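You operate a simulated robot arm through the tools that you are given. There is no shell and no other tool. Be economical: measure what you need, move in short steps, check, and stop when the job is done.

You are at the controls of a simulated two-armed robot. One attempt, no reset.

## Task
Test the leak alarm with the test box, then reset it.
Fine: box on the yellow mark, nozzle to the detector. Hold the box with one hand, open its valve until the alarm lights, shut it. Reset once the display is under 10 %. Put the box back. Set down upright: alarm test box.

Only the result counts: the job must be done as asked and must still hold three seconds after the hand-in. Knocking over, shifting, dropping, spilling or breaking anything else fails it.

## Robot
Two 7-joint arms with two-finger parallel grippers on one trunk, on a base that drives. Base frame: it is fixed to the floor where the robot stands at the start and does not move with it; the origin is under the middle of the robot, x ahead of it, y to its left, z up; the surface under the hand at the start is at about z = 53. Units: cm, rad, N and s.
The left shoulder is at the start at [7, 17.7, 117], the right one opposite. With the tool pointing down near the work surface each hand reaches from about 10 to 58 cm from the robot's upright axis, wherever it stands, measured 20 degrees to its own side. Places, roughly: leak alarm panel [70, -30, 100]; reset key [60, -40, 120]; test can valve [50, 10, 60]; test mark [50, -20, 50]. Payload 3.43 kg a hand.
The TCP of each hand is the grasp point between the finger pads, 3 cm short of the fingertips. In the tool frame z runs along the fingers and y along their closing line. Largest opening 9.4 cm; finger width 2.8, thickness 1; the body of the gripper, 5 by 9.6 cm, starts 5.5 cm behind the TCP.
Orientation is told as [roll, pitch, yaw] about the base's x, y, z axes, in that order, counted from this pose: with the fingers straight down and closing along the base's y, the tool's x points along the base's -x, its y along +y and its z along -z.

## Interface
- The arms move only by the tool move_arm. It takes "left_deltas", "right_deltas" or both (then of equal length, played together; a hand with none holds still); each is a list of rows, each a list of 7 numbers: the opening in per cent of the stroke, from 0 (shut) to 100 (fully open), then the shift along the base's x, y, z in units of 150 mm (1.0 is 150 mm), then the turn, a rotation vector about the base's x, y, z in units of 90 degrees (1.0 is 90 degrees). In form: [[hand, tx, ty, tz, rx, ry, rz], ...]. A call has 1 to 10 rows; each row is the pose to reach, as a shift and turn from the pose commanded when the call began. A call with a number of a shift or a turn outside -1 to 1 is refused whole. A row lasts 0.2 s, in which the tool goes at most 5 cm and 0.15 rad; a call with a longer step from one row to the next is refused whole, and so is a gripper value outside its range. A pose out of reach is approached as far as the arm can. The call stops where the force on the tool passes 40 N (or 10 N more than at its start, if that is more) or the arm is blocked; 0.2 s more then pass. The fingers move at their own pace (about 15.3 cm/s each) and stop on an object; they squeeze with about 28 N. The grip force told is the motor's: it shows also when the fingers shut on nothing. Time passes only in rows, and 0.2 s behind the last, so rows that repeat a pose let the fingers close. It gives the time, the measured TCP pose, the force on the tool (base axes), the opening and the grip force at its end, in the units of the frame above (readings bear some noise), with the torque about the TCP (base axes, N m) and any sound that the robot's microphone picked up.
- Cameras (640 x 400 px; columns grow to the right, rows downward): "scene" is now at [13.43, -0.88, 147.81]; the picture's right is [-0.13, -0.99, -0.00], its down [-0.65, 0.08, -0.75] and it looks along [0.75, -0.10, -0.66] (base axes); focal length 214 px, centre (320, 200). "left" rides on the left gripper at [7.6, -1.4, -10.2] in its tool frame; the picture's right is [0.18, 0.98, 0.00], its down [-0.75, 0.14, -0.64] and it looks along [-0.63, 0.12, 0.77] (tool axes); focal length 243 px, centre (320, 200). "right" rides on the right gripper at [7.6, 1.4, -10.3] in its tool frame; the picture's right is [-0.18, 0.98, 0.00], its down [-0.75, -0.14, -0.64] and it looks along [-0.63, -0.12, 0.77] (tool axes); focal length 243 px, centre (320, 200). There is no depth. A picture from a camera that has moved, and an enlarged one, comes with that camera's place and axes in the base frame and with its lens.
- get_image(camera): a new picture of that camera. No time passes.
- lift_body(by): slides the trunk up (or, below 0, down) by that many cm; the arms and the scene camera ride with it, the base frame stays. It gives what a move gives, with no picture.
- base_move(legs): drives the robot by 1 to 6 legs, each [ahead, turn to the left] in cm and rad, along the robot's own axes; the way and the turn of a leg run together, so that a leg with both is an arc; at most 150 cm and 3.142 rad a leg. The arms and the cameras ride along, it lands a little off, and it stops where it bumps. It gives what a move gives.
- pan_tilt(pan, tilt): turns the head with the scene camera to pan (to the left, within 1.501 rad either way) and tilt (down, from -0.506 to 1.204), counted from straight ahead of the robot. It gives what a move gives.
- enlarge(camera, box): a new picture of the part [left, top, right, bottom] of that camera's present view, enlarged. No time passes.
- hand_in(): hands the job in; it is judged then, once.

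Work in short steps. Places have to be worked out from the pictures, the camera data and where the tool is seen: move nearer, look again, correct. Check each grasp and each placing, and mend what went wrong. You have 120 turns and 108 pictures in all, those below and enlarged ones among them. Open the grippers and draw the arms clear of the work before you hand the job in, unless the task says otherwise; then end with one line.

The tools are called after "Emit:" by a JSON object that holds its "method" and its "body". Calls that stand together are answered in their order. move_arm: Moves the arms, as the interface text tells. Its arguments: {"type":"object","properties":{"left_deltas":{"type":"array"},"right_deltas":{"type":"array"}},"required":[]} The other tools are called the same way: lift_body (by) slides the trunk up or down; base_move (legs) drives the base; pan_tilt (pan, tilt) turns the head that bears the scene camera; get_image (camera) takes a picture; enlarge (camera, box) takes an enlarged picture of a part of a camera's view; hand_in () hands the job in.

At the start:

```text
time_s: 0.0
left_position: [45.73, 16.13, 135.14]
left_tool_rot: [-0.001, 0.0, 0.001]
left_force: [-0.4, 0.1, -0.1]
left_wrist_torque: [-0.01, 0.01, 0.01]
left_finger_gap: 9.4
left_finger_force: 0.1
right_position: [37.07, -20.71, 131.48]
right_tool_rot: [-0.001, -0.001, 0.004]
right_force: [-0.5, 0.3, -1.0]
right_wrist_torque: [-0.02, -0.02, 0.0]
right_finger_gap: 9.42
right_finger_force: 0.2
trunk travel left (down, up): [-75.0, 9.0]
robot x, y, heading: [0.59, 0.07, 0.001]
head pan, tilt: [-0.127, 0.717]
```

scene: 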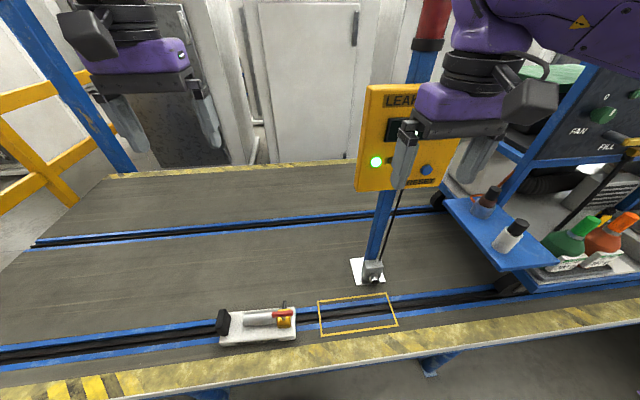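
right: 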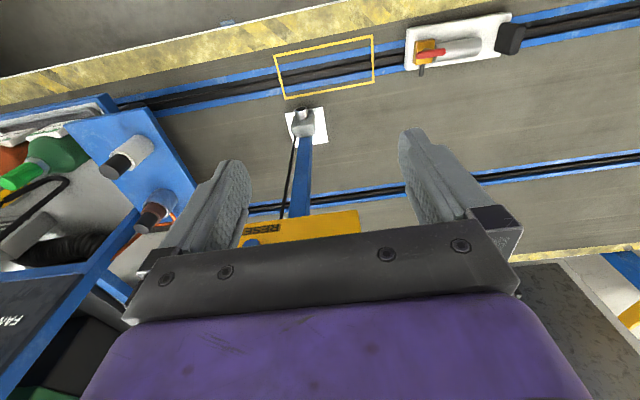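
left: 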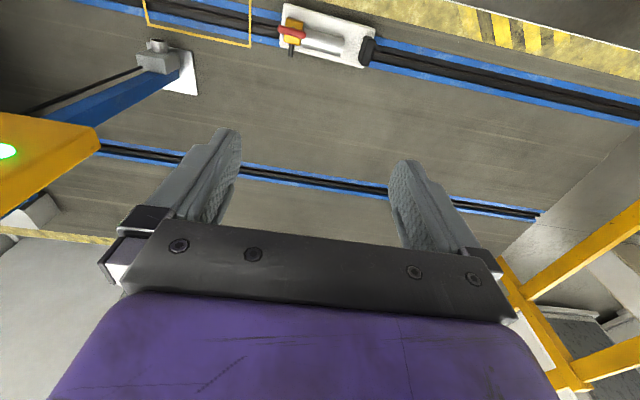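

The box lies left of the yellow mark; the panel stands behind the mark. I enlarge both to see details.

Emit:
{"method": "enlarge", "body": {"camera": "scene", "box": [200, 250, 420, 388]}}

Emit:
{"method": "enlarge", "body": {"camera": "scene", "box": [340, 70, 500, 200]}}

Emit:
{"method": "enlarge", "body": {"camera": "left", "box": [130, 0, 400, 100]}}

```text
2.90 times, centred on (310, 319) of scene
camera zoom: at [13.43, -0.88, 147.81], right [-0.13, -0.99, 0.0], down [-0.65, 0.08, -0.75], along [0.75, -0.1, -0.66], focal length 622 px, centre (349, -145)
```

zoom: 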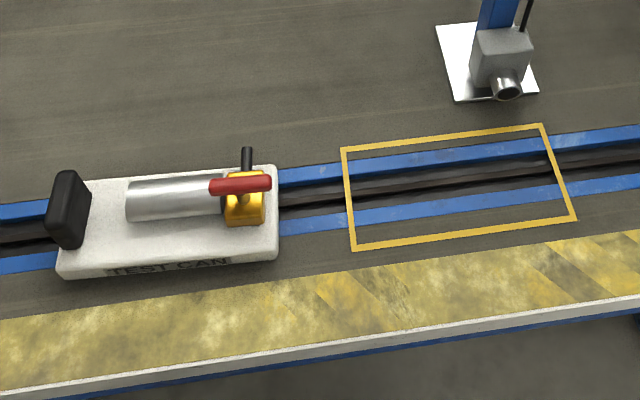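

```text
3.08 times, centred on (420, 135) of scene
camera zoom: at [13.43, -0.88, 147.81], right [-0.13, -0.99, 0.0], down [-0.65, 0.08, -0.75], along [0.75, -0.1, -0.66], focal length 660 px, centre (12, 400)
```

zoom: 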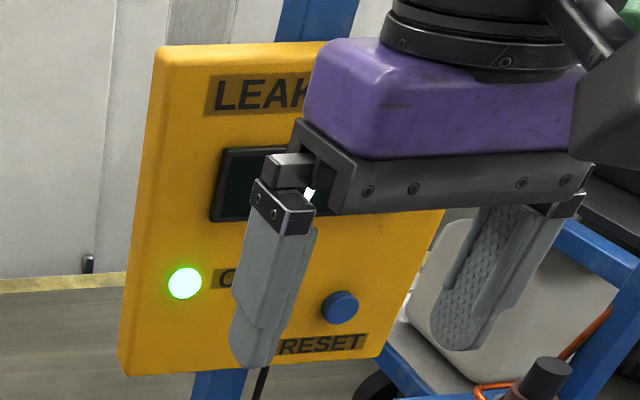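

```text
2.37 times, centred on (265, 50) of left
camera zoom: at [37.88, 14.72, 145.45], right [-0.18, 0.98, 0.0], down [0.75, 0.14, 0.64], along [0.63, 0.12, -0.77], focal length 575 px, centre (450, 556)
```

zoom: 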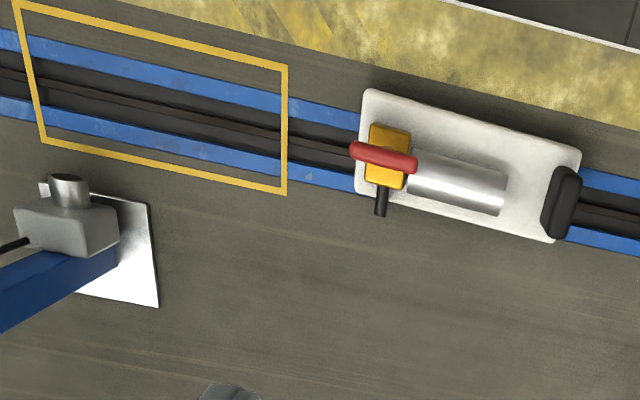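

Rough positions: box at x 42–53, y 4–32; mark x 41.5–55, y −36.7…−5.5; detector about (58,−32). So the box must shift about −40 in y. I lower the trunk to bring hands and camera closer.

Emit:
{"method": "lift_body", "body": {"by": -30}}

```text
time_s: 3.0
left_position: [45.68, 16.08, 105.22]
left_tool_rot: [0.0, 0.0, 0.0]
left_force: [-0.2, -0.6, 0.7]
left_wrist_torque: [0.01, -0.01, 0.01]
left_finger_gap: 9.39
left_finger_force: 0.1
right_position: [37.0, -20.74, 101.46]
right_tool_rot: [0.001, -0.001, 0.002]
right_force: [-0.3, 0.4, -0.3]
right_wrist_torque: [0.0, -0.01, 0.02]
right_finger_gap: 9.36
right_finger_force: 0.0
trunk travel left (down, up): [-45.0, 39.0]
robot x, y, heading: [-0.41, -0.18, -0.001]
head pan, tilt: [-0.127, 0.717]
```

Trunk is lowered 30 cm. I take closer pictures from the scene and left cameras.

Emit:
{"method": "get_image", "body": {"camera": "scene"}}

Emit:
{"method": "get_image", "body": {"camera": "left"}}

```text
101 pictures are left
camera scene: at [13.41, -0.87, 117.82], right [-0.13, -0.99, 0.0], down [-0.65, 0.08, -0.75], along [0.75, -0.1, -0.66], focal length 214 px, centre (320, 200)
```

scene: 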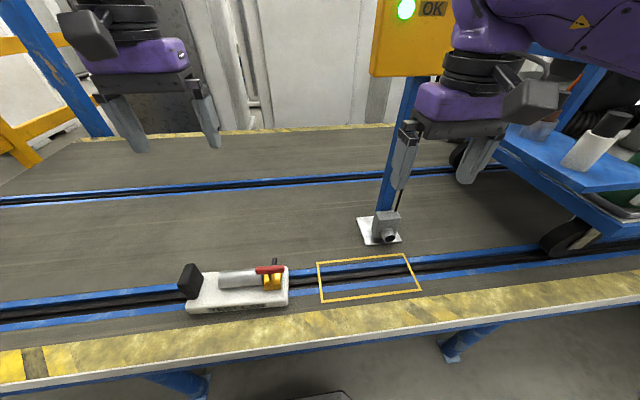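

```text
100 pictures are left
camera left: at [37.86, 14.73, 115.46], right [-0.18, 0.98, 0.0], down [0.75, 0.14, 0.64], along [0.63, 0.12, -0.77], focal length 243 px, centre (320, 200)
```

left: 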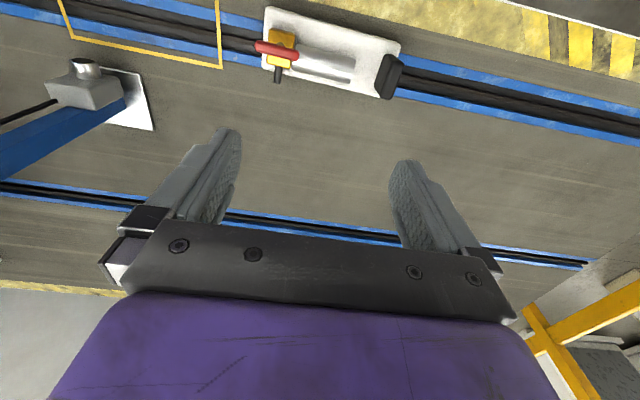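

I enlarge both views on the box to measure the handle and lever.

Emit:
{"method": "enlarge", "body": {"camera": "scene", "box": [160, 220, 440, 340]}}

Emit:
{"method": "enlarge", "body": {"camera": "left", "box": [200, 0, 440, 130]}}

```text
2.29 times, centred on (300, 280) of scene
camera zoom: at [13.41, -0.87, 117.82], right [-0.13, -0.99, 0.0], down [-0.65, 0.08, -0.75], along [0.75, -0.1, -0.66], focal length 490 px, centre (366, 17)
```

zoom: 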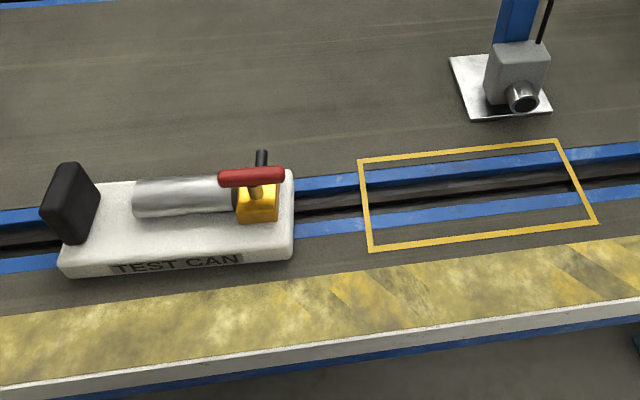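

```text
2.67 times, centred on (320, 65) of left
camera zoom: at [37.86, 14.73, 115.46], right [-0.18, 0.98, 0.0], down [0.75, 0.14, 0.64], along [0.63, 0.12, -0.77], focal length 647 px, centre (320, 560)
```

zoom: 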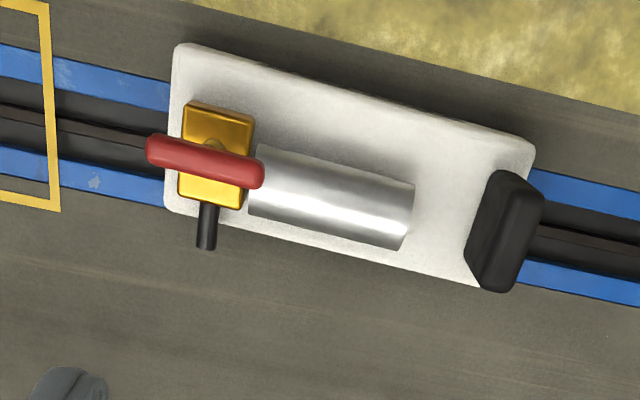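

Estimates: lever centre (47,8.5,64), nozzle tip (54.4,8.3,57.6), detector mouth (58.7,−31.8,58), box yaw about −0.046 rad. I bring the left hand down near the handle end for a closer look.

Emit:
{"method": "move_arm", "body": {"left_deltas": [[100, -0.15, 0.2, -0.2, 0, 0, 0], [100, -0.3, 0.4, -0.4, 0, 0, 0], [100, -0.45, 0.6, -0.6, 0, 0, 0], [100, -0.55, 0.8, -0.8, 0, 0, 0], [100, -0.6, 1.0, -1.0, 0, 0, 0]]}}

Emit:
{"method": "get_image", "body": {"camera": "left"}}

```text
time_s: 4.2
left_position: [36.56, 31.34, 90.21]
left_tool_rot: [-0.001, -0.002, 0.0]
left_force: [0.5, -0.1, 0.5]
left_wrist_torque: [-0.01, -0.01, -0.02]
left_finger_gap: 9.41
left_finger_force: 0.0
right_position: [37.06, -20.48, 101.52]
right_tool_rot: [0.0, -0.002, 0.001]
right_force: [0.2, 0.4, 0.3]
right_wrist_torque: [-0.04, -0.01, 0.03]
right_finger_gap: 9.41
right_finger_force: 0.1
trunk travel left (down, up): [-45.0, 39.0]
robot x, y, heading: [0.17, 0.17, -0.004]
head pan, tilt: [-0.127, 0.717]
```

```text
97 pictures are left
camera left: at [28.79, 29.93, 100.4], right [-0.18, 0.98, 0.0], down [0.75, 0.14, 0.64], along [0.63, 0.12, -0.77], focal length 243 px, centre (320, 200)
```

left: 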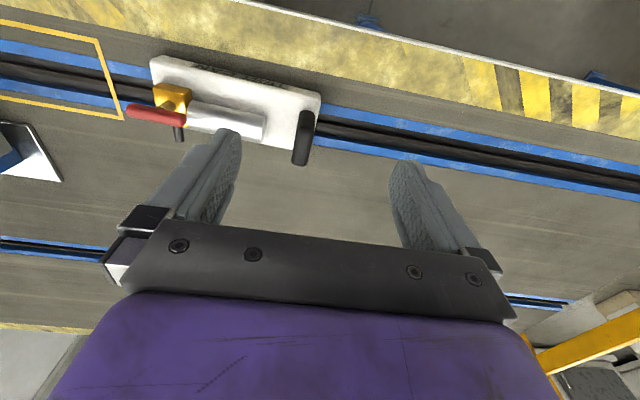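

Handle is visible between the fingers. I enlarge it.

Emit:
{"method": "enlarge", "body": {"camera": "left", "box": [120, 40, 340, 178]}}

```text
2.90 times, centred on (230, 109) of left
camera zoom: at [28.79, 29.93, 100.4], right [-0.18, 0.98, 0.0], down [0.75, 0.14, 0.64], along [0.63, 0.12, -0.77], focal length 703 px, centre (581, 464)
```

zoom: 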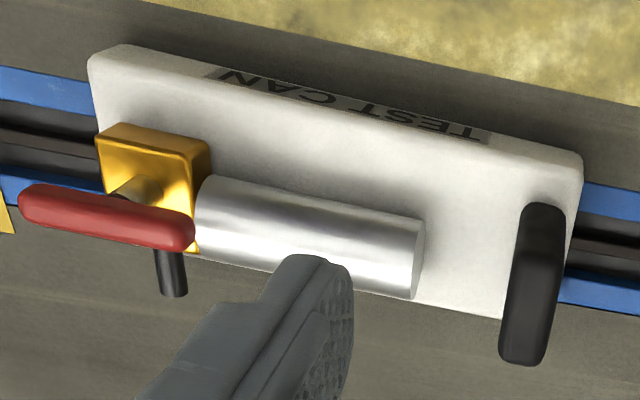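

Handle is about x 45–51.7, y 30.6, top z≈64, ~2.6 cm thick. I move the left hand above it, yawed to match, and look again.

Emit:
{"method": "move_arm", "body": {"left_deltas": [[100, 0.2, 0, -0.2, 0, 0, 0], [100, 0.4, -0.01, -0.4, 0, 0, -0.01], [100, 0.6, -0.02, -0.6, 0, 0, -0.02], [100, 0.787, -0.035, -0.8, 0, 0, -0.029], [100, 0.787, -0.035, -1.0, 0, 0, -0.029]]}}

Emit:
{"method": "get_image", "body": {"camera": "left"}}

Emit:
{"method": "get_image", "body": {"camera": "scene"}}

```text
time_s: 5.4
left_position: [48.46, 30.68, 75.12]
left_tool_rot: [0.0, -0.001, -0.046]
left_force: [-0.1, 0.4, -0.2]
left_wrist_torque: [0.01, 0.01, 0.0]
left_finger_gap: 9.42
left_finger_force: 0.1
right_position: [36.97, -20.71, 101.52]
right_tool_rot: [0.0, -0.001, 0.001]
right_force: [0.4, 1.1, 0.1]
right_wrist_torque: [-0.05, -0.01, -0.02]
right_finger_gap: 9.42
right_finger_force: 0.1
trunk travel left (down, up): [-45.0, 39.0]
robot x, y, heading: [-0.07, -0.13, 0.001]
head pan, tilt: [-0.127, 0.717]
```

```text
95 pictures are left
camera left: at [40.62, 29.6, 85.38], right [-0.14, 0.99, 0.0], down [0.76, 0.11, 0.64], along [0.64, 0.09, -0.77], focal length 243 px, centre (320, 200)
```

left: 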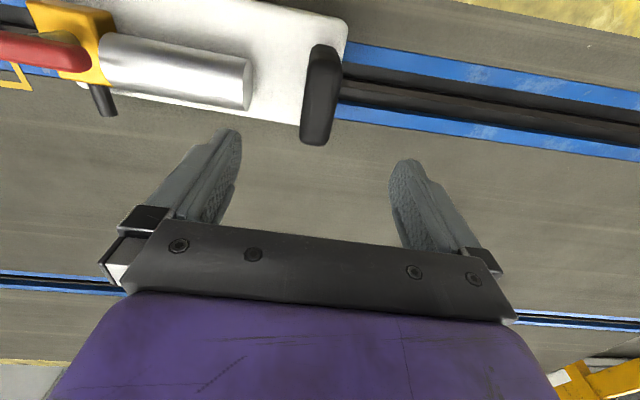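

```text
94 pictures are left
camera scene: at [13.42, -0.86, 117.82], right [-0.13, -0.99, 0.0], down [-0.65, 0.08, -0.75], along [0.75, -0.1, -0.66], focal length 214 px, centre (320, 200)
```

scene: 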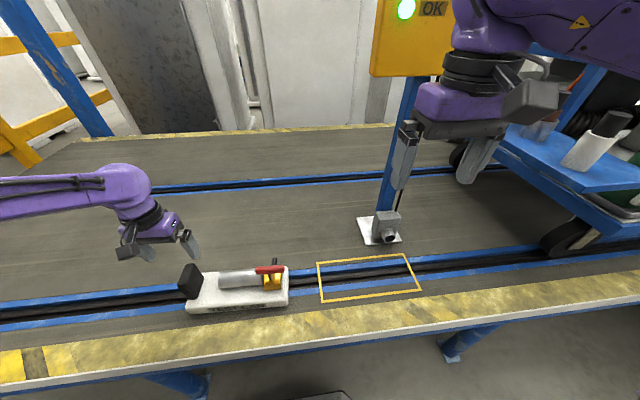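

The handle sits centred between the fingers (y≈30.4). I descend to TCP z≈61.5, still open.

Emit:
{"method": "move_arm", "body": {"left_deltas": [[100, 0, 0, -0.25, 0, 0, 0], [100, 0, -0.01, -0.5, 0, 0, 0], [100, 0, -0.01, -0.7, 0, 0, 0], [100, 0, -0.01, -0.9, 0, 0, 0]]}}

Emit:
{"method": "get_image", "body": {"camera": "left"}}

Emit:
{"method": "enlarge", "body": {"camera": "scene", "box": [100, 200, 320, 338]}}

```text
time_s: 6.4
left_position: [48.59, 30.5, 61.52]
left_tool_rot: [0.002, 0.0, -0.045]
left_force: [-0.9, -0.1, -0.3]
left_wrist_torque: [-0.01, -0.01, -0.02]
left_finger_gap: 9.36
left_finger_force: 0.1
right_position: [36.92, -20.63, 101.48]
right_tool_rot: [0.001, -0.003, 0.001]
right_force: [-0.3, -0.2, 0.5]
right_wrist_torque: [0.01, 0.0, -0.04]
right_finger_gap: 9.42
right_finger_force: 0.0
trunk travel left (down, up): [-45.0, 39.0]
robot x, y, heading: [0.17, -0.05, 0.001]
head pan, tilt: [-0.127, 0.717]
```

```text
93 pictures are left
camera left: at [40.66, 29.42, 71.9], right [-0.14, 0.99, 0.0], down [0.76, 0.11, 0.64], along [0.64, 0.09, -0.77], focal length 243 px, centre (320, 200)
```

left: 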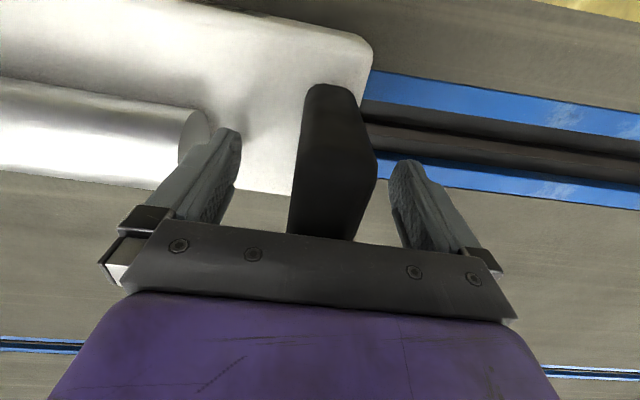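

```text
2.90 times, centred on (210, 269) of scene
camera zoom: at [13.49, -0.86, 117.81], right [-0.13, -0.99, 0.0], down [-0.65, 0.08, -0.75], along [0.75, -0.1, -0.66], focal length 622 px, centre (639, 0)
```

zoom: 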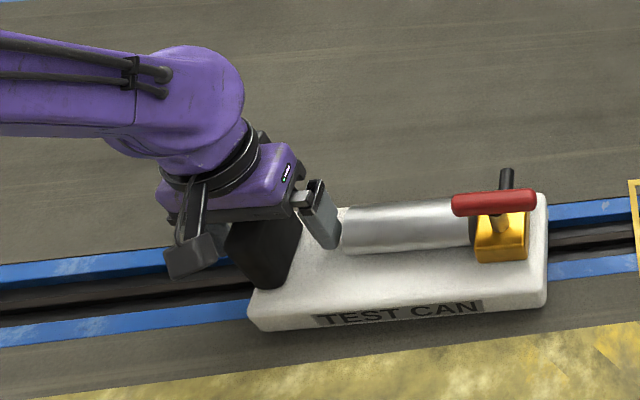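

Fingers straddle the handle with no contact, its top at about 64.7. I go 1.2 cm lower and close.

Emit:
{"method": "move_arm", "body": {"left_deltas": [[100, 0, 0, -0.08, 0, 0, 0], [30, 0, 0, -0.08, 0, 0, 0], [0, 0, 0, -0.08, 0, 0, 0], [0, 0, 0, -0.08, 0, 0, 0], [0, 0, 0, -0.08, 0, 0, 0]]}}

```text
time_s: 7.6
left_position: [48.51, 30.4, 60.52]
left_tool_rot: [0.001, 0.001, -0.045]
left_force: [-0.3, -3.2, 1.2]
left_wrist_torque: [0.07, -0.17, 0.07]
left_finger_gap: 3.22
left_finger_force: 28.1
right_position: [36.97, -20.76, 101.42]
right_tool_rot: [0.0, -0.002, 0.001]
right_force: [-0.9, 0.0, 0.1]
right_wrist_torque: [0.03, 0.0, -0.02]
right_finger_gap: 9.41
right_finger_force: 0.0
trunk travel left (down, up): [-45.0, 39.0]
robot x, y, heading: [0.33, 0.02, 0.003]
head pan, tilt: [-0.127, 0.717]
```

Grip holds at 3.2 cm. I test-lift by 1.5 cm and read the force/torque.

Emit:
{"method": "move_arm", "body": {"left_deltas": [[0, 0, 0, 0.05, 0, 0, 0], [0, 0, 0, 0.1, 0, 0, 0], [0, 0, 0, 0.1, 0, 0, 0]]}}

Emit:
{"method": "enlarge", "body": {"camera": "scene", "box": [100, 200, 320, 338]}}

```text
time_s: 8.4
left_position: [48.48, 30.43, 61.97]
left_tool_rot: [0.001, 0.001, -0.045]
left_force: [0.1, 0.0, -2.9]
left_wrist_torque: [0.35, -0.04, -0.01]
left_finger_gap: 3.23
left_finger_force: 27.9
right_position: [36.95, -20.86, 101.39]
right_tool_rot: [0.0, -0.002, 0.004]
right_force: [0.1, 0.1, 0.1]
right_wrist_torque: [-0.02, -0.06, 0.02]
right_finger_gap: 9.42
right_finger_force: 0.1
trunk travel left (down, up): [-45.0, 39.0]
robot x, y, heading: [0.25, -0.06, 0.002]
head pan, tilt: [-0.127, 0.717]
```

```text
2.90 times, centred on (210, 269) of scene
camera zoom: at [13.46, -0.85, 117.81], right [-0.13, -0.99, 0.0], down [-0.65, 0.08, -0.75], along [0.75, -0.1, -0.66], focal length 622 px, centre (639, 0)
```

zoom: 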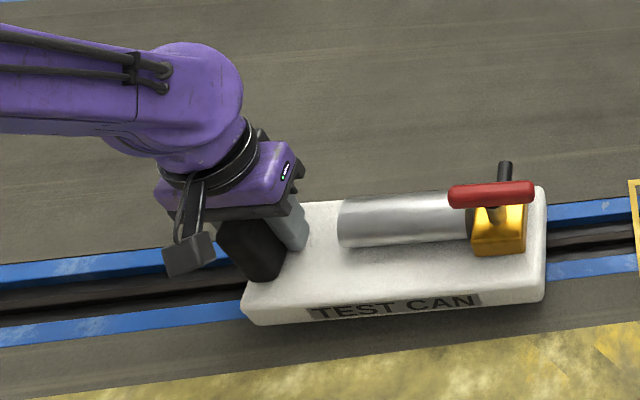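

The box is light (≈3 N) and stays level. I carry it in −y in steps, 1.5 cm more clearance, moving the right hand aside at the same time.

Emit:
{"method": "move_arm", "body": {"left_deltas": [[0, 0, 0, 0.1, 0, 0, 0], [0, 0, -0.2, 0.1, 0, 0, 0], [0, 0, -0.4, 0.1, 0, 0, 0], [0, 0, -0.6, 0.1, 0, 0, 0], [0, 0, -0.8, 0.1, 0, 0, 0.01], [0, 0, -1.0, 0.1, 0, 0, 0.015], [0, 0, -1.0, 0.1, 0, 0, 0.015]], "right_deltas": [[100, -0.1, 0, 0, 0, 0, 0], [100, -0.2, -0.1, 0, 0, 0, 0], [100, -0.3, -0.2, 0, 0, 0, 0], [100, -0.4, -0.3, 0, 0, 0, 0], [100, -0.5, -0.4, 0, 0, 0, 0], [100, -0.5, -0.5, 0, 0, 0, 0], [100, -0.5, -0.5, 0, 0, 0, 0]]}}

Emit:
{"method": "move_arm", "body": {"left_deltas": [[0, 0, -0.2, 0, 0, 0, 0], [0, 0, -0.4, 0, 0, 0, 0], [0, 0, -0.6, 0, 0, 0, 0], [0, 0, -0.8, 0, 0, 0, 0.01], [0, 0, -1.0, 0, 0, 0, 0.015], [0, 0, -1.0, 0, 0, 0, 0.015]]}}

Emit:
{"method": "get_image", "body": {"camera": "scene"}}

```text
time_s: 10.0
left_position: [48.54, 15.43, 63.44]
left_tool_rot: [-0.003, 0.0, -0.021]
left_force: [0.1, -0.2, -3.1]
left_wrist_torque: [0.35, -0.03, -0.01]
left_finger_gap: 3.22
left_finger_force: 28.0
right_position: [29.97, -27.54, 100.98]
right_tool_rot: [-0.001, 0.0, 0.002]
right_force: [0.0, 0.4, -0.3]
right_wrist_torque: [0.0, 0.01, -0.01]
right_finger_gap: 9.38
right_finger_force: 0.0
right hand out of reach, approached as far as the arm can: row 6, 7
trunk travel left (down, up): [-45.0, 39.0]
robot x, y, heading: [0.49, 0.23, -0.002]
head pan, tilt: [-0.127, 0.717]
```

```text
time_s: 11.4
left_position: [49.51, 1.1, 64.85]
left_tool_rot: [-0.049, -0.002, 0.044]
left_force: [-0.2, 0.0, -2.3]
left_wrist_torque: [0.34, -0.04, -0.06]
left_finger_gap: 3.19
left_finger_force: 28.2
right_position: [29.96, -27.43, 100.99]
right_tool_rot: [0.002, -0.001, 0.002]
right_force: [0.2, 1.0, 0.6]
right_wrist_torque: [0.0, -0.02, 0.0]
right_finger_gap: 9.39
right_finger_force: 0.0
trunk travel left (down, up): [-45.0, 39.0]
robot x, y, heading: [0.01, 0.22, -0.002]
head pan, tilt: [-0.127, 0.717]
```

```text
90 pictures are left
camera scene: at [13.45, -0.88, 117.81], right [-0.13, -0.99, 0.0], down [-0.65, 0.08, -0.75], along [0.75, -0.1, -0.66], focal length 214 px, centre (320, 200)
```

scene: 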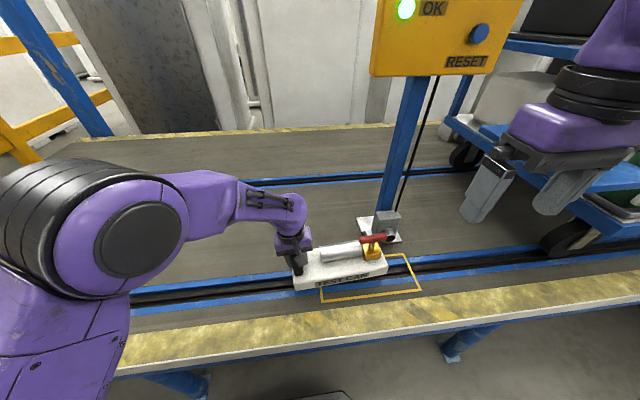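

The left arm lags in pose (roll −0.05, z +1.4) without a reach warning; I let it settle to see whether that's lag or a limit.

Emit:
{"method": "move_arm", "body": {"left_deltas": [[0, 0, 0, 0, 0, 0, 0], [0, 0, 0, 0, 0, 0, 0], [0, 0, 0, 0, 0, 0, 0]]}}

```text
time_s: 12.2
left_position: [49.44, 1.15, 64.33]
left_tool_rot: [-0.043, 0.004, 0.044]
left_force: [-0.4, 0.3, -2.4]
left_wrist_torque: [0.34, -0.03, 0.02]
left_finger_gap: 3.18
left_finger_force: 28.1
right_position: [29.96, -27.49, 101.04]
right_tool_rot: [0.003, -0.002, 0.001]
right_force: [-0.4, 0.3, -0.2]
right_wrist_torque: [-0.02, 0.0, -0.03]
right_finger_gap: 9.4
right_finger_force: 0.0
trunk travel left (down, up): [-45.0, 39.0]
robot x, y, heading: [0.21, -0.25, 0.002]
head pan, tilt: [-0.127, 0.717]
```

It's a joint limit when reaching across. I'll turn the base right by 0.35 rad instead, after drawing the box back 3 cm in x for clearance to the detector.

Emit:
{"method": "move_arm", "body": {"left_deltas": [[0, -0.1, 0.05, 0.05, 0, 0, 0], [0, -0.2, 0.1, 0.1, 0, 0, 0], [0, -0.2, 0.1, 0.1, 0, 0, 0]]}}

Emit:
{"method": "base_move", "body": {"legs": [[0, -0.35]]}}

Emit:
{"method": "get_image", "body": {"camera": "scene"}}

```text
time_s: 13.0
left_position: [46.01, 2.32, 65.26]
left_tool_rot: [-0.029, 0.008, 0.028]
left_force: [-2.1, 0.4, -3.9]
left_wrist_torque: [0.4, -0.1, -0.12]
left_finger_gap: 3.22
left_finger_force: 28.0
right_position: [29.97, -27.56, 101.26]
right_tool_rot: [0.0, -0.005, 0.003]
right_force: [-0.8, 0.4, -1.2]
right_wrist_torque: [0.01, -0.02, -0.02]
right_finger_gap: 9.39
right_finger_force: 0.0
trunk travel left (down, up): [-45.0, 39.0]
robot x, y, heading: [0.03, -0.21, 0.0]
head pan, tilt: [-0.127, 0.717]
```

```text
time_s: 14.5
left_position: [44.02, -13.5, 65.72]
left_tool_rot: [-0.031, -0.004, -0.325]
left_force: [-0.8, 0.9, -2.9]
left_wrist_torque: [0.35, -0.12, 0.01]
left_finger_gap: 3.22
left_finger_force: 27.9
right_position: [18.88, -36.18, 100.98]
right_tool_rot: [0.001, -0.003, -0.343]
right_force: [0.1, -0.4, 0.1]
right_wrist_torque: [0.0, -0.01, -0.01]
right_finger_gap: 9.41
right_finger_force: 0.1
trunk travel left (down, up): [-45.0, 39.0]
robot x, y, heading: [-0.14, 0.09, -0.348]
head pan, tilt: [-0.127, 0.717]
```

```text
89 pictures are left
camera scene: at [12.25, -5.39, 117.81], right [-0.46, -0.89, 0.0], down [-0.58, 0.3, -0.75], along [0.67, -0.34, -0.66], focal length 214 px, centre (320, 200)
```

scene: 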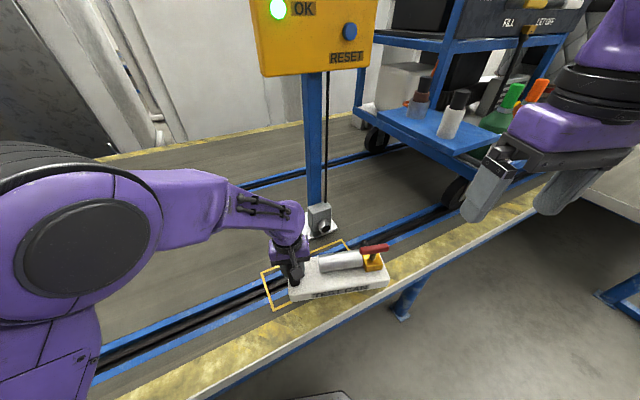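

Now I level and yaw the box to square while at x≈44, shifting y toward −10.5; x comes later.

Emit:
{"method": "move_arm", "body": {"left_deltas": [[0, 0, 0.1, 0, 0.01, 0, 0.07], [0, 0, 0.2, 0, 0.02, 0, 0.14], [0, 0, 0.2, 0, 0.02, 0, 0.207], [0, 0, 0.2, 0, 0.02, 0, 0.207], [0, 0, 0.2, 0, 0.02, 0, 0.207]]}}

Emit:
{"method": "get_image", "body": {"camera": "scene"}}

```text
time_s: 15.7
left_position: [44.27, -10.77, 66.18]
left_tool_rot: [-0.017, 0.009, 0.017]
left_force: [0.6, 0.5, -3.6]
left_wrist_torque: [0.39, -0.04, 0.01]
left_finger_gap: 3.23
left_finger_force: 27.6
right_position: [18.79, -36.13, 100.92]
right_tool_rot: [0.003, -0.002, -0.342]
right_force: [0.0, -0.6, 0.8]
right_wrist_torque: [-0.02, 0.02, 0.01]
right_finger_gap: 9.39
right_finger_force: 0.0
trunk travel left (down, up): [-45.0, 39.0]
robot x, y, heading: [-0.12, -0.24, -0.346]
head pan, tilt: [-0.127, 0.717]
```

```text
88 pictures are left
camera scene: at [12.3, -5.36, 117.81], right [-0.46, -0.89, 0.0], down [-0.58, 0.3, -0.75], along [0.67, -0.34, -0.66], focal length 214 px, centre (320, 200)
```

scene: 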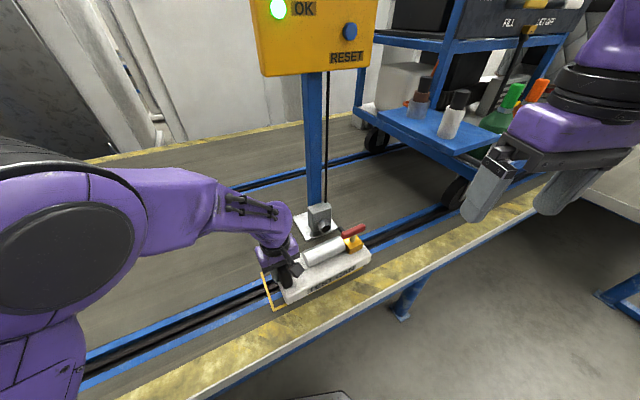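

I move forward to x≈49, correcting the small roll/yaw residue.

Emit:
{"method": "move_arm", "body": {"left_deltas": [[0, 0.1, 0.01, 0, 0.01, -0.005, -0.01], [0, 0.2, 0.02, 0, 0.01, -0.005, -0.01], [0, 0.3, 0.02, 0, 0.01, -0.005, -0.01], [0, 0.32, 0.02, 0, 0.01, -0.005, -0.01], [0, 0.32, 0.02, 0, 0.01, -0.005, -0.01]]}}

Emit:
{"method": "enlarge", "body": {"camera": "scene", "box": [230, 190, 400, 320]}}

```text
time_s: 16.9
left_position: [48.88, -10.25, 65.65]
left_tool_rot: [0.019, 0.0, -0.011]
left_force: [0.0, 0.2, -2.9]
left_wrist_torque: [0.36, -0.03, -0.01]
left_finger_gap: 3.24
left_finger_force: 28.0
right_position: [18.78, -36.11, 100.98]
right_tool_rot: [0.001, -0.002, -0.345]
right_force: [1.0, -0.4, 0.8]
right_wrist_torque: [0.01, -0.01, 0.0]
right_finger_gap: 9.39
right_finger_force: 0.0
trunk travel left (down, up): [-45.0, 39.0]
robot x, y, heading: [0.35, -0.17, -0.34]
head pan, tilt: [-0.127, 0.717]
```

```text
3.08 times, centred on (315, 255) of scene
camera zoom: at [12.3, -5.36, 117.81], right [-0.46, -0.89, 0.0], down [-0.58, 0.3, -0.75], along [0.67, -0.34, -0.66], focal length 660 px, centre (335, 31)
```

zoom: 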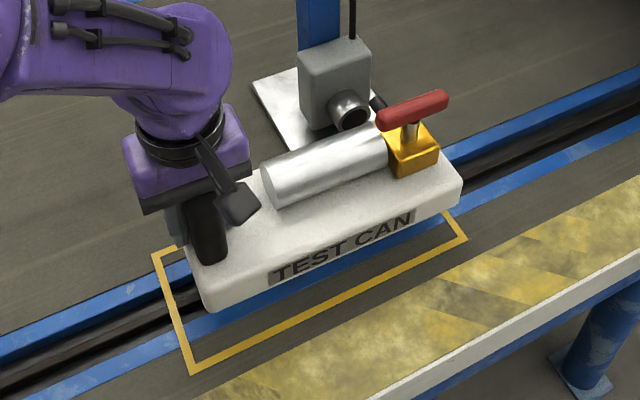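

Pose is reached now. I lower to 1 cm above set-down and check alignment.

Emit:
{"method": "move_arm", "body": {"left_deltas": [[0, 0.01, 0, -0.1, -0.006, 0, 0.003], [0, 0.01, 0, -0.2, -0.012, 0, 0.007], [0, 0.01, 0, -0.27, -0.012, 0, 0.007], [0, 0.01, 0, -0.27, -0.012, 0, 0.007]]}}

Emit:
{"method": "enlarge", "body": {"camera": "scene", "box": [230, 190, 400, 320]}}

```text
time_s: 17.9
left_position: [48.79, -10.37, 61.72]
left_tool_rot: [-0.001, -0.003, -0.003]
left_force: [0.4, 0.3, -3.1]
left_wrist_torque: [0.38, -0.01, 0.02]
left_finger_gap: 3.21
left_finger_force: 27.5
right_position: [18.82, -36.09, 101.02]
right_tool_rot: [0.0, -0.002, -0.343]
right_force: [0.8, -0.5, -0.5]
right_wrist_torque: [-0.01, -0.01, -0.03]
right_finger_gap: 9.41
right_finger_force: 0.0
trunk travel left (down, up): [-45.0, 39.0]
robot x, y, heading: [-0.17, -0.31, -0.349]
head pan, tilt: [-0.127, 0.717]
```

```text
3.08 times, centred on (315, 255) of scene
camera zoom: at [12.29, -5.36, 117.81], right [-0.46, -0.89, 0.0], down [-0.58, 0.3, -0.75], along [0.67, -0.34, -0.66], focal length 660 px, centre (335, 31)
```

zoom: 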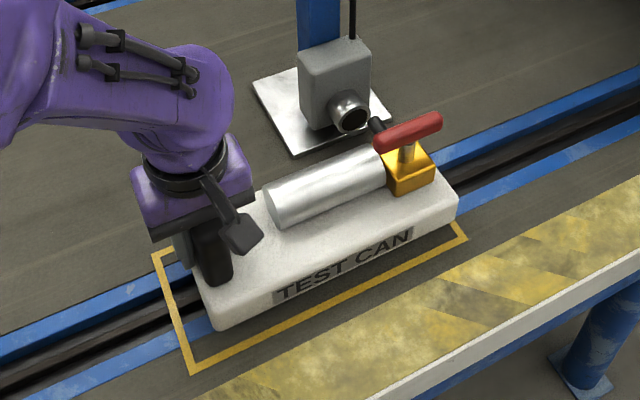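

The box sits ~1.3 cm too far right and the nozzle ~2 cm right of the detector mouth. I shift +1.5 cm in y and set down.

Emit:
{"method": "move_arm", "body": {"left_deltas": [[0, 0.01, 0.1, 0, 0, 0, 0], [0, 0.01, 0.1, 0, 0, 0, 0], [0, 0.01, 0.1, -0.04, 0, 0, 0], [0, 0.01, 0.1, -0.07, 0, 0, 0], [0, 0.01, 0.1, -0.085, 0, 0, 0], [0, 0.01, 0.1, -0.085, 0, 0, 0]]}}

Emit:
{"method": "enlarge", "body": {"camera": "scene", "box": [230, 190, 400, 320]}}

```text
time_s: 19.3
left_position: [49.03, -8.87, 60.48]
left_tool_rot: [-0.004, -0.007, -0.003]
left_force: [0.0, 0.5, 13.4]
left_wrist_torque: [0.75, 0.98, -0.11]
left_finger_gap: 3.24
left_finger_force: 28.2
right_position: [18.79, -36.01, 101.16]
right_tool_rot: [0.001, -0.004, -0.342]
right_force: [-0.6, 0.6, 0.7]
right_wrist_torque: [-0.06, -0.02, 0.04]
right_finger_gap: 9.43
right_finger_force: 0.1
trunk travel left (down, up): [-45.0, 39.0]
robot x, y, heading: [0.26, -0.04, -0.348]
head pan, tilt: [-0.127, 0.717]
```

```text
3.08 times, centred on (315, 255) of scene
camera zoom: at [12.13, -5.32, 117.85], right [-0.46, -0.89, 0.0], down [-0.58, 0.3, -0.75], along [0.67, -0.34, -0.66], focal length 660 px, centre (335, 31)
```

zoom: 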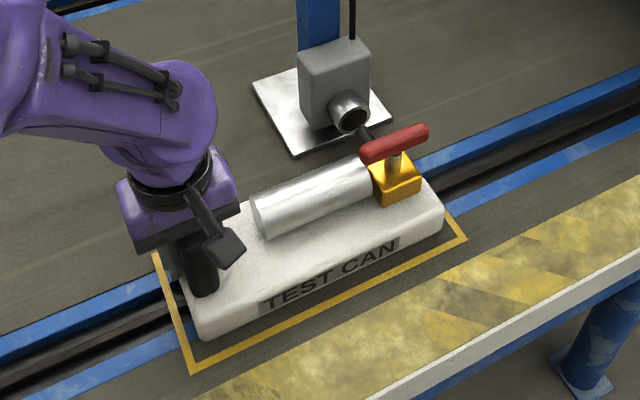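

Box is on the mark with the nozzle facing the detector; left hand keeps holding (easing the press slightly). I tilt the head to see panel and lever together, and start bringing the right hand over, yawed −90° so the fingers close across the lever.

Emit:
{"method": "move_arm", "body": {"left_deltas": [[0, 0, 0, 0.006, 0, 0, 0], [0, 0, 0, 0.006, 0, 0, 0], [0, 0, 0, 0.006, 0, 0, 0], [0, 0, 0, 0.006, 0, 0, 0], [0, 0, 0, 0.006, 0, 0, 0], [0, 0, 0, 0.006, 0, 0, 0], [0, 0, 0, 0.006, 0, 0, 0], [0, 0, 0, 0.006, 0, 0, 0], [0, 0, 0, 0.006, 0, 0, 0], [0, 0, 0, 0.006, 0, 0, 0]], "right_deltas": [[100, 0.1, 0, -0.1, 0, 0, -0.08], [100, 0.2, 0, -0.2, 0, 0, -0.16], [100, 0.3, 0, -0.3, 0, 0, -0.24], [100, 0.4, 0, -0.4, 0, 0, -0.32], [100, 0.5, 0, -0.5, 0, 0, -0.4], [100, 0.6, 0, -0.6, 0, 0, -0.48], [100, 0.7, 0, -0.7, 0, 0, -0.56], [100, 0.8, 0, -0.8, 0, 0, -0.64], [100, 0.9, 0, -0.8, 0, 0, -0.72], [100, 1.0, 0, -0.8, 0, 0, -0.782]]}}

Emit:
{"method": "pan_tilt", "body": {"pan": -0.1, "tilt": 0.4}}

Emit:
{"method": "get_image", "body": {"camera": "scene"}}

```text
time_s: 21.5
left_position: [48.96, -8.86, 60.52]
left_tool_rot: [-0.002, -0.004, -0.003]
left_force: [3.1, -1.7, 8.4]
left_wrist_torque: [0.52, 0.34, 0.02]
left_finger_gap: 3.22
left_finger_force: 27.9
right_position: [33.72, -36.0, 89.04]
right_tool_rot: [0.001, -0.002, -1.571]
right_force: [-0.5, 0.5, 0.4]
right_wrist_torque: [-0.03, 0.02, -0.02]
right_finger_gap: 9.41
right_finger_force: 0.0
trunk travel left (down, up): [-45.0, 39.0]
robot x, y, heading: [0.01, 0.02, -0.344]
head pan, tilt: [-0.127, 0.717]
```

```text
time_s: 22.3
left_position: [49.11, -8.92, 60.56]
left_tool_rot: [-0.003, -0.005, 0.0]
left_force: [2.8, -0.5, 8.7]
left_wrist_torque: [0.52, 0.47, -0.01]
left_finger_gap: 3.2
left_finger_force: 28.1
right_position: [33.63, -36.1, 89.05]
right_tool_rot: [0.002, -0.002, -1.571]
right_force: [-0.2, 0.5, -0.8]
right_wrist_torque: [-0.01, 0.0, -0.02]
right_finger_gap: 9.4
right_finger_force: 0.0
trunk travel left (down, up): [-45.0, 39.0]
robot x, y, heading: [0.04, 0.3, -0.342]
head pan, tilt: [-0.099, 0.4]
```

```text
84 pictures are left
camera scene: at [13.08, -5.49, 120.64], right [-0.43, -0.9, 0.0], down [-0.35, 0.17, -0.92], along [0.83, -0.4, -0.39], focal length 214 px, centre (320, 200)
```

scene: 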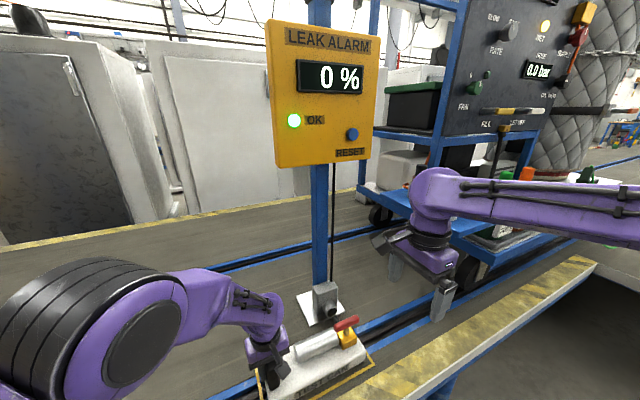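

Display reads 0 %, OK green. I bring the right hand above the lever.

Emit:
{"method": "move_arm", "body": {"right_deltas": [[100, 0.2, 0.07, -0.1, 0, 0, 0], [100, 0.4, 0.14, -0.2, 0, 0, 0], [100, 0.6, 0.2, -0.3, 0, 0, 0], [100, 0.8, 0.27, -0.4, 0, 0, 0], [100, 0.987, 0.34, -0.5, 0, 0, 0], [100, 0.987, 0.34, -0.5, 0, 0, 0]]}}

Emit:
{"method": "get_image", "body": {"camera": "right"}}

Emit:
{"method": "get_image", "body": {"camera": "scene"}}

```text
time_s: 23.7
left_position: [48.93, -8.9, 60.47]
left_tool_rot: [-0.002, -0.004, -0.002]
left_force: [-3.9, -0.6, 5.9]
left_wrist_torque: [0.46, 0.86, 0.12]
left_finger_gap: 3.24
left_finger_force: 27.9
right_position: [48.66, -31.03, 81.58]
right_tool_rot: [0.0, -0.002, -1.571]
right_force: [0.4, -0.1, 0.0]
right_wrist_torque: [0.0, -0.01, 0.0]
right_finger_gap: 9.39
right_finger_force: 0.0
trunk travel left (down, up): [-45.0, 39.0]
robot x, y, heading: [-0.24, -0.08, -0.347]
head pan, tilt: [-0.099, 0.4]
```

```text
83 pictures are left
camera right: at [50.0, -23.32, 91.68], right [0.98, -0.18, 0.0], down [-0.14, -0.75, 0.64], along [-0.12, -0.63, -0.77], focal length 243 px, centre (320, 200)
```

right: 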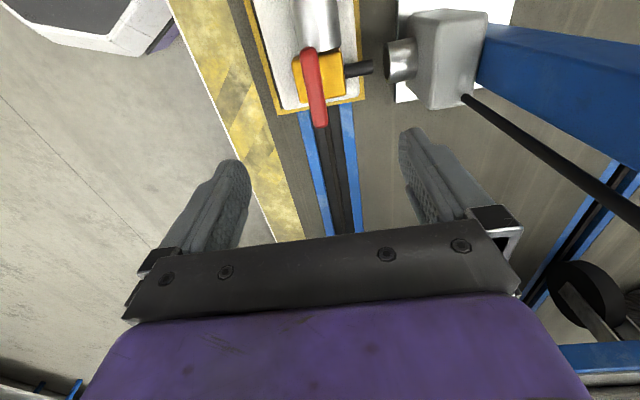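

```text
82 pictures are left
camera scene: at [13.04, -5.5, 120.65], right [-0.43, -0.9, 0.0], down [-0.35, 0.17, -0.92], along [0.83, -0.4, -0.39], focal length 214 px, centre (320, 200)
```

scene: 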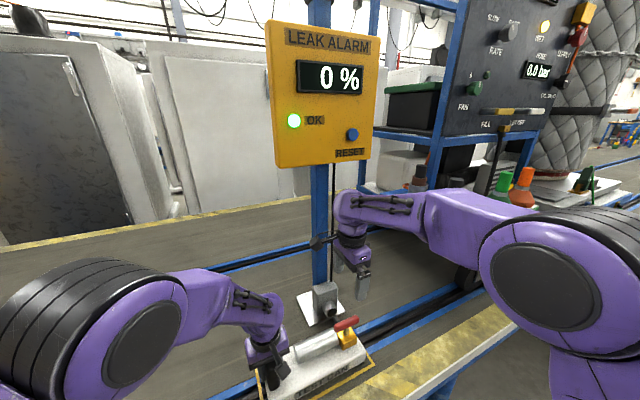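

The nozzle is aligned with the detector. Lever centre is about (48,−30.8,64); I descend over it with fingers half open.

Emit:
{"method": "move_arm", "body": {"right_deltas": [[70, -0.04, 0, -0.3, 0, 0, 0], [70, -0.04, 0.01, -0.6, 0, 0, 0], [70, -0.04, 0.01, -0.8, 0, 0, 0], [70, -0.04, 0.01, -1.0, 0, 0, 0], [70, -0.04, 0.01, -1.0, 0, 0, 0]]}}

Emit:
{"method": "get_image", "body": {"camera": "right"}}

Emit:
{"method": "enlarge", "body": {"camera": "scene", "box": [240, 260, 420, 400]}}

```text
time_s: 24.9
left_position: [48.95, -8.91, 60.48]
left_tool_rot: [-0.005, -0.004, -0.001]
left_force: [-4.8, -0.4, 4.4]
left_wrist_torque: [0.51, 0.66, 0.05]
left_finger_gap: 3.24
left_finger_force: 28.0
right_position: [48.06, -30.88, 66.47]
right_tool_rot: [0.002, -0.004, -1.571]
right_force: [-0.2, 0.9, -0.1]
right_wrist_torque: [-0.01, -0.03, -0.01]
right_finger_gap: 6.61
right_finger_force: 0.0
trunk travel left (down, up): [-45.0, 39.0]
robot x, y, heading: [0.05, -0.15, -0.345]
head pan, tilt: [-0.099, 0.4]
```

```text
81 pictures are left
camera right: at [49.35, -23.14, 76.63], right [0.98, -0.18, 0.0], down [-0.14, -0.75, 0.64], along [-0.12, -0.63, -0.77], focal length 243 px, centre (320, 200)
```

right: 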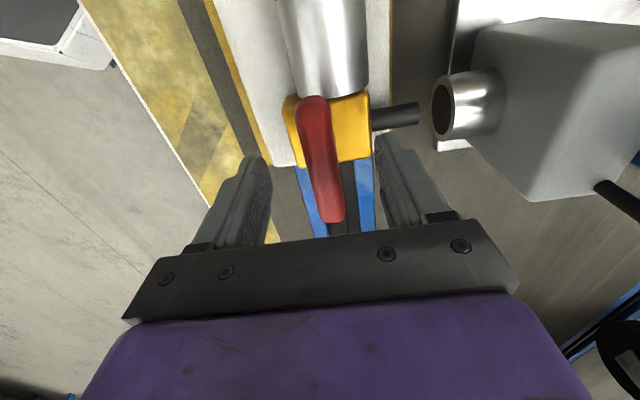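

```text
2.86 times, centred on (330, 330) of scene
camera zoom: at [13.07, -5.48, 120.65], right [-0.43, -0.9, 0.0], down [-0.35, 0.17, -0.92], along [0.83, -0.4, -0.39], focal length 613 px, centre (291, -171)
```

zoom: 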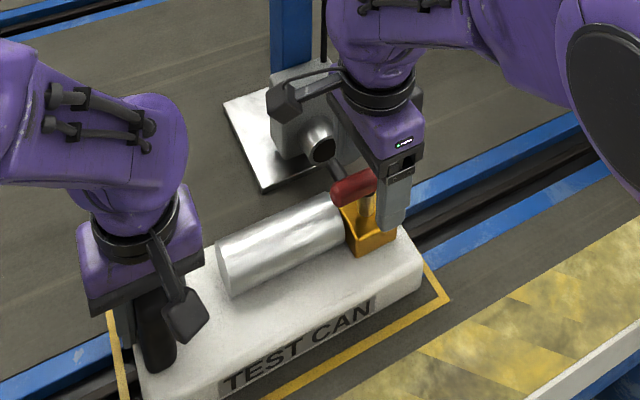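

The lever runs between the fingers, centre about (48.1,−31.2). I lower 1.3 cm and close on it.

Emit:
{"method": "move_arm", "body": {"right_deltas": [[70, 0, -0.02, -0.05, 0, 0, 0], [70, 0, -0.02, -0.09, 0, 0, 0], [30, 0, -0.02, -0.09, 0, 0, 0], [0, 0, -0.02, -0.09, 0, 0, 0], [0, 0, -0.02, -0.09, 0, 0, 0]]}}

Emit:
{"method": "get_image", "body": {"camera": "right"}}

```text
time_s: 26.1
left_position: [48.97, -8.89, 60.55]
left_tool_rot: [-0.003, -0.005, -0.003]
left_force: [-4.2, -0.4, 2.8]
left_wrist_torque: [0.4, 0.03, -0.69]
left_finger_gap: 3.23
left_finger_force: 28.4
right_position: [48.17, -31.14, 65.12]
right_tool_rot: [0.0, 0.0, -1.573]
right_force: [4.9, -1.9, 0.8]
right_wrist_torque: [-0.05, 0.02, -0.06]
right_finger_gap: 2.19
right_finger_force: 28.6
trunk travel left (down, up): [-45.0, 39.0]
robot x, y, heading: [0.46, -0.12, -0.349]
head pan, tilt: [-0.099, 0.4]
```

```text
79 pictures are left
camera right: at [49.39, -23.46, 75.33], right [0.98, -0.18, 0.0], down [-0.14, -0.75, 0.64], along [-0.12, -0.63, -0.77], focal length 243 px, centre (320, 200)
```

right: 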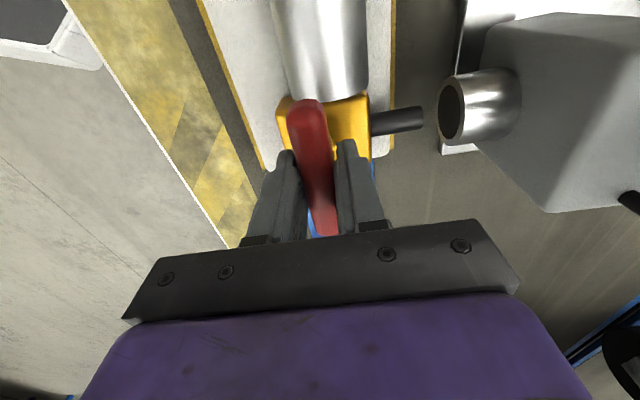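

Lever gripped (2.2 cm). I try a small counter-clockwise turn and read torque and display.

Emit:
{"method": "move_arm", "body": {"right_deltas": [[0, 0, 0, 0, 0, 0, 0.05], [0, 0, 0, 0, 0, 0, 0.1], [0, 0, 0, 0, 0, 0, 0.15]]}}

Emit:
{"method": "get_image", "body": {"camera": "right"}}

Emit:
{"method": "get_image", "body": {"camera": "scene"}}

```text
time_s: 26.9
left_position: [48.99, -8.98, 60.41]
left_tool_rot: [-0.004, -0.005, -0.002]
left_force: [-6.6, -0.4, 2.3]
left_wrist_torque: [0.24, -0.11, -0.74]
left_finger_gap: 3.22
left_finger_force: 28.1
right_position: [48.07, -31.19, 65.17]
right_tool_rot: [0.002, -0.002, -1.332]
right_force: [5.3, -1.0, 0.5]
right_wrist_torque: [0.05, 0.02, -0.1]
right_finger_gap: 2.19
right_finger_force: 28.4
trunk travel left (down, up): [-45.0, 39.0]
robot x, y, heading: [-0.2, 0.08, -0.344]
head pan, tilt: [-0.099, 0.4]
```

```text
78 pictures are left
camera right: at [47.54, -23.32, 75.34], right [1.0, 0.05, 0.0], down [0.04, -0.76, 0.64], along [0.03, -0.64, -0.77], focal length 243 px, centre (320, 200)
```

right: 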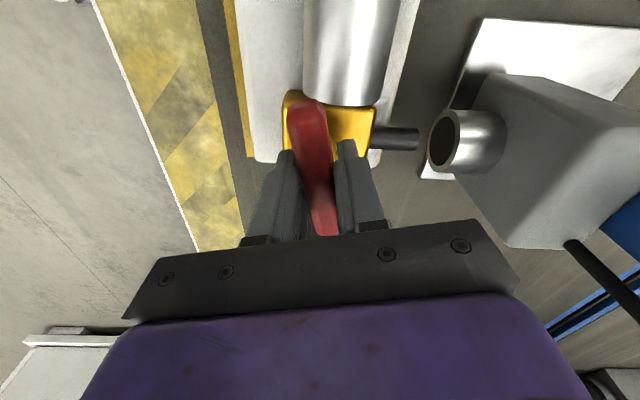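

```text
77 pictures are left
camera scene: at [13.09, -5.51, 120.65], right [-0.43, -0.9, 0.0], down [-0.35, 0.17, -0.92], along [0.83, -0.4, -0.39], focal length 214 px, centre (320, 200)
```

scene: 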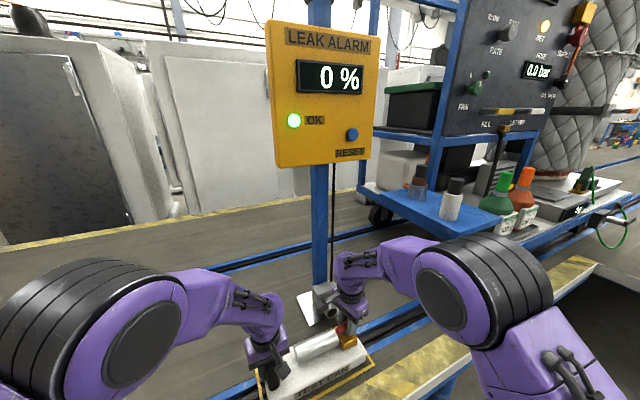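

The lever turns freely with the hand; display still 0 %. I continue turning.

Emit:
{"method": "move_arm", "body": {"right_deltas": [[0, 0, 0, 0, 0, 0, 0.08], [0, 0, 0, 0, 0, 0, 0.16], [0, 0, 0, 0, 0, 0, 0.24], [0, 0, 0, 0, 0, 0, 0.32], [0, 0, 0, 0, 0, 0, 0.4]]}}

Emit:
{"method": "get_image", "body": {"camera": "scene"}}

```text
time_s: 28.1
left_position: [49.06, -8.9, 60.6]
left_tool_rot: [-0.003, -0.004, -0.001]
left_force: [-7.0, -6.6, 3.1]
left_wrist_torque: [0.55, 0.0, -0.93]
left_finger_gap: 3.22
left_finger_force: 27.9
right_position: [48.15, -31.08, 65.21]
right_tool_rot: [0.002, -0.001, -0.707]
right_force: [4.7, 6.7, -0.6]
right_wrist_torque: [0.08, 0.07, -0.19]
right_finger_gap: 2.18
right_finger_force: 28.4
trunk travel left (down, up): [-45.0, 39.0]
robot x, y, heading: [-0.28, 0.19, -0.34]
head pan, tilt: [-0.099, 0.4]
```

```text
76 pictures are left
camera scene: at [13.1, -5.49, 120.65], right [-0.43, -0.9, 0.0], down [-0.35, 0.17, -0.92], along [0.83, -0.4, -0.39], focal length 214 px, centre (320, 200)
```

scene: 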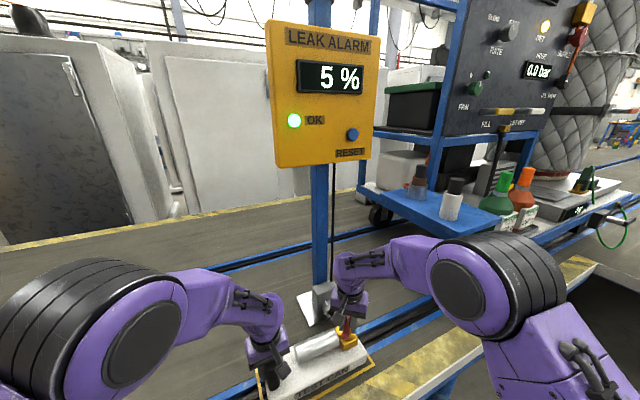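

The display rises to 5 %, so the direction is right. I hold a moment and turn slightly further.

Emit:
{"method": "move_arm", "body": {"right_deltas": [[0, 0, 0, 0, 0, 0, 0.08], [0, 0, 0, 0, 0, 0, 0.16], [0, 0, 0, 0, 0, 0, 0.16]]}}

Emit:
{"method": "enlarge", "body": {"camera": "scene", "box": [250, 10, 400, 180]}}

```text
time_s: 28.9
left_position: [49.07, -8.86, 60.6]
left_tool_rot: [-0.006, -0.004, 0.0]
left_force: [-6.9, -14.0, 2.3]
left_wrist_torque: [0.91, 0.14, -0.8]
left_finger_gap: 3.25
left_finger_force: 28.2
right_position: [48.11, -31.06, 65.2]
right_tool_rot: [0.002, -0.001, -0.455]
right_force: [4.5, 15.1, 0.1]
right_wrist_torque: [-0.04, -0.03, -0.07]
right_finger_gap: 2.21
right_finger_force: 28.2
trunk travel left (down, up): [-45.0, 39.0]
robot x, y, heading: [0.31, 0.43, -0.344]
head pan, tilt: [-0.099, 0.4]
```

```text
2.35 times, centred on (325, 95) of scene
camera zoom: at [13.1, -5.48, 120.64], right [-0.43, -0.9, 0.0], down [-0.35, 0.17, -0.92], along [0.83, -0.4, -0.39], focal length 505 px, centre (308, 447)
```

zoom: 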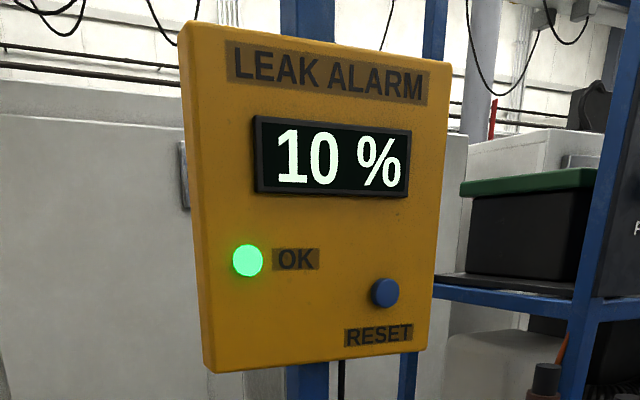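

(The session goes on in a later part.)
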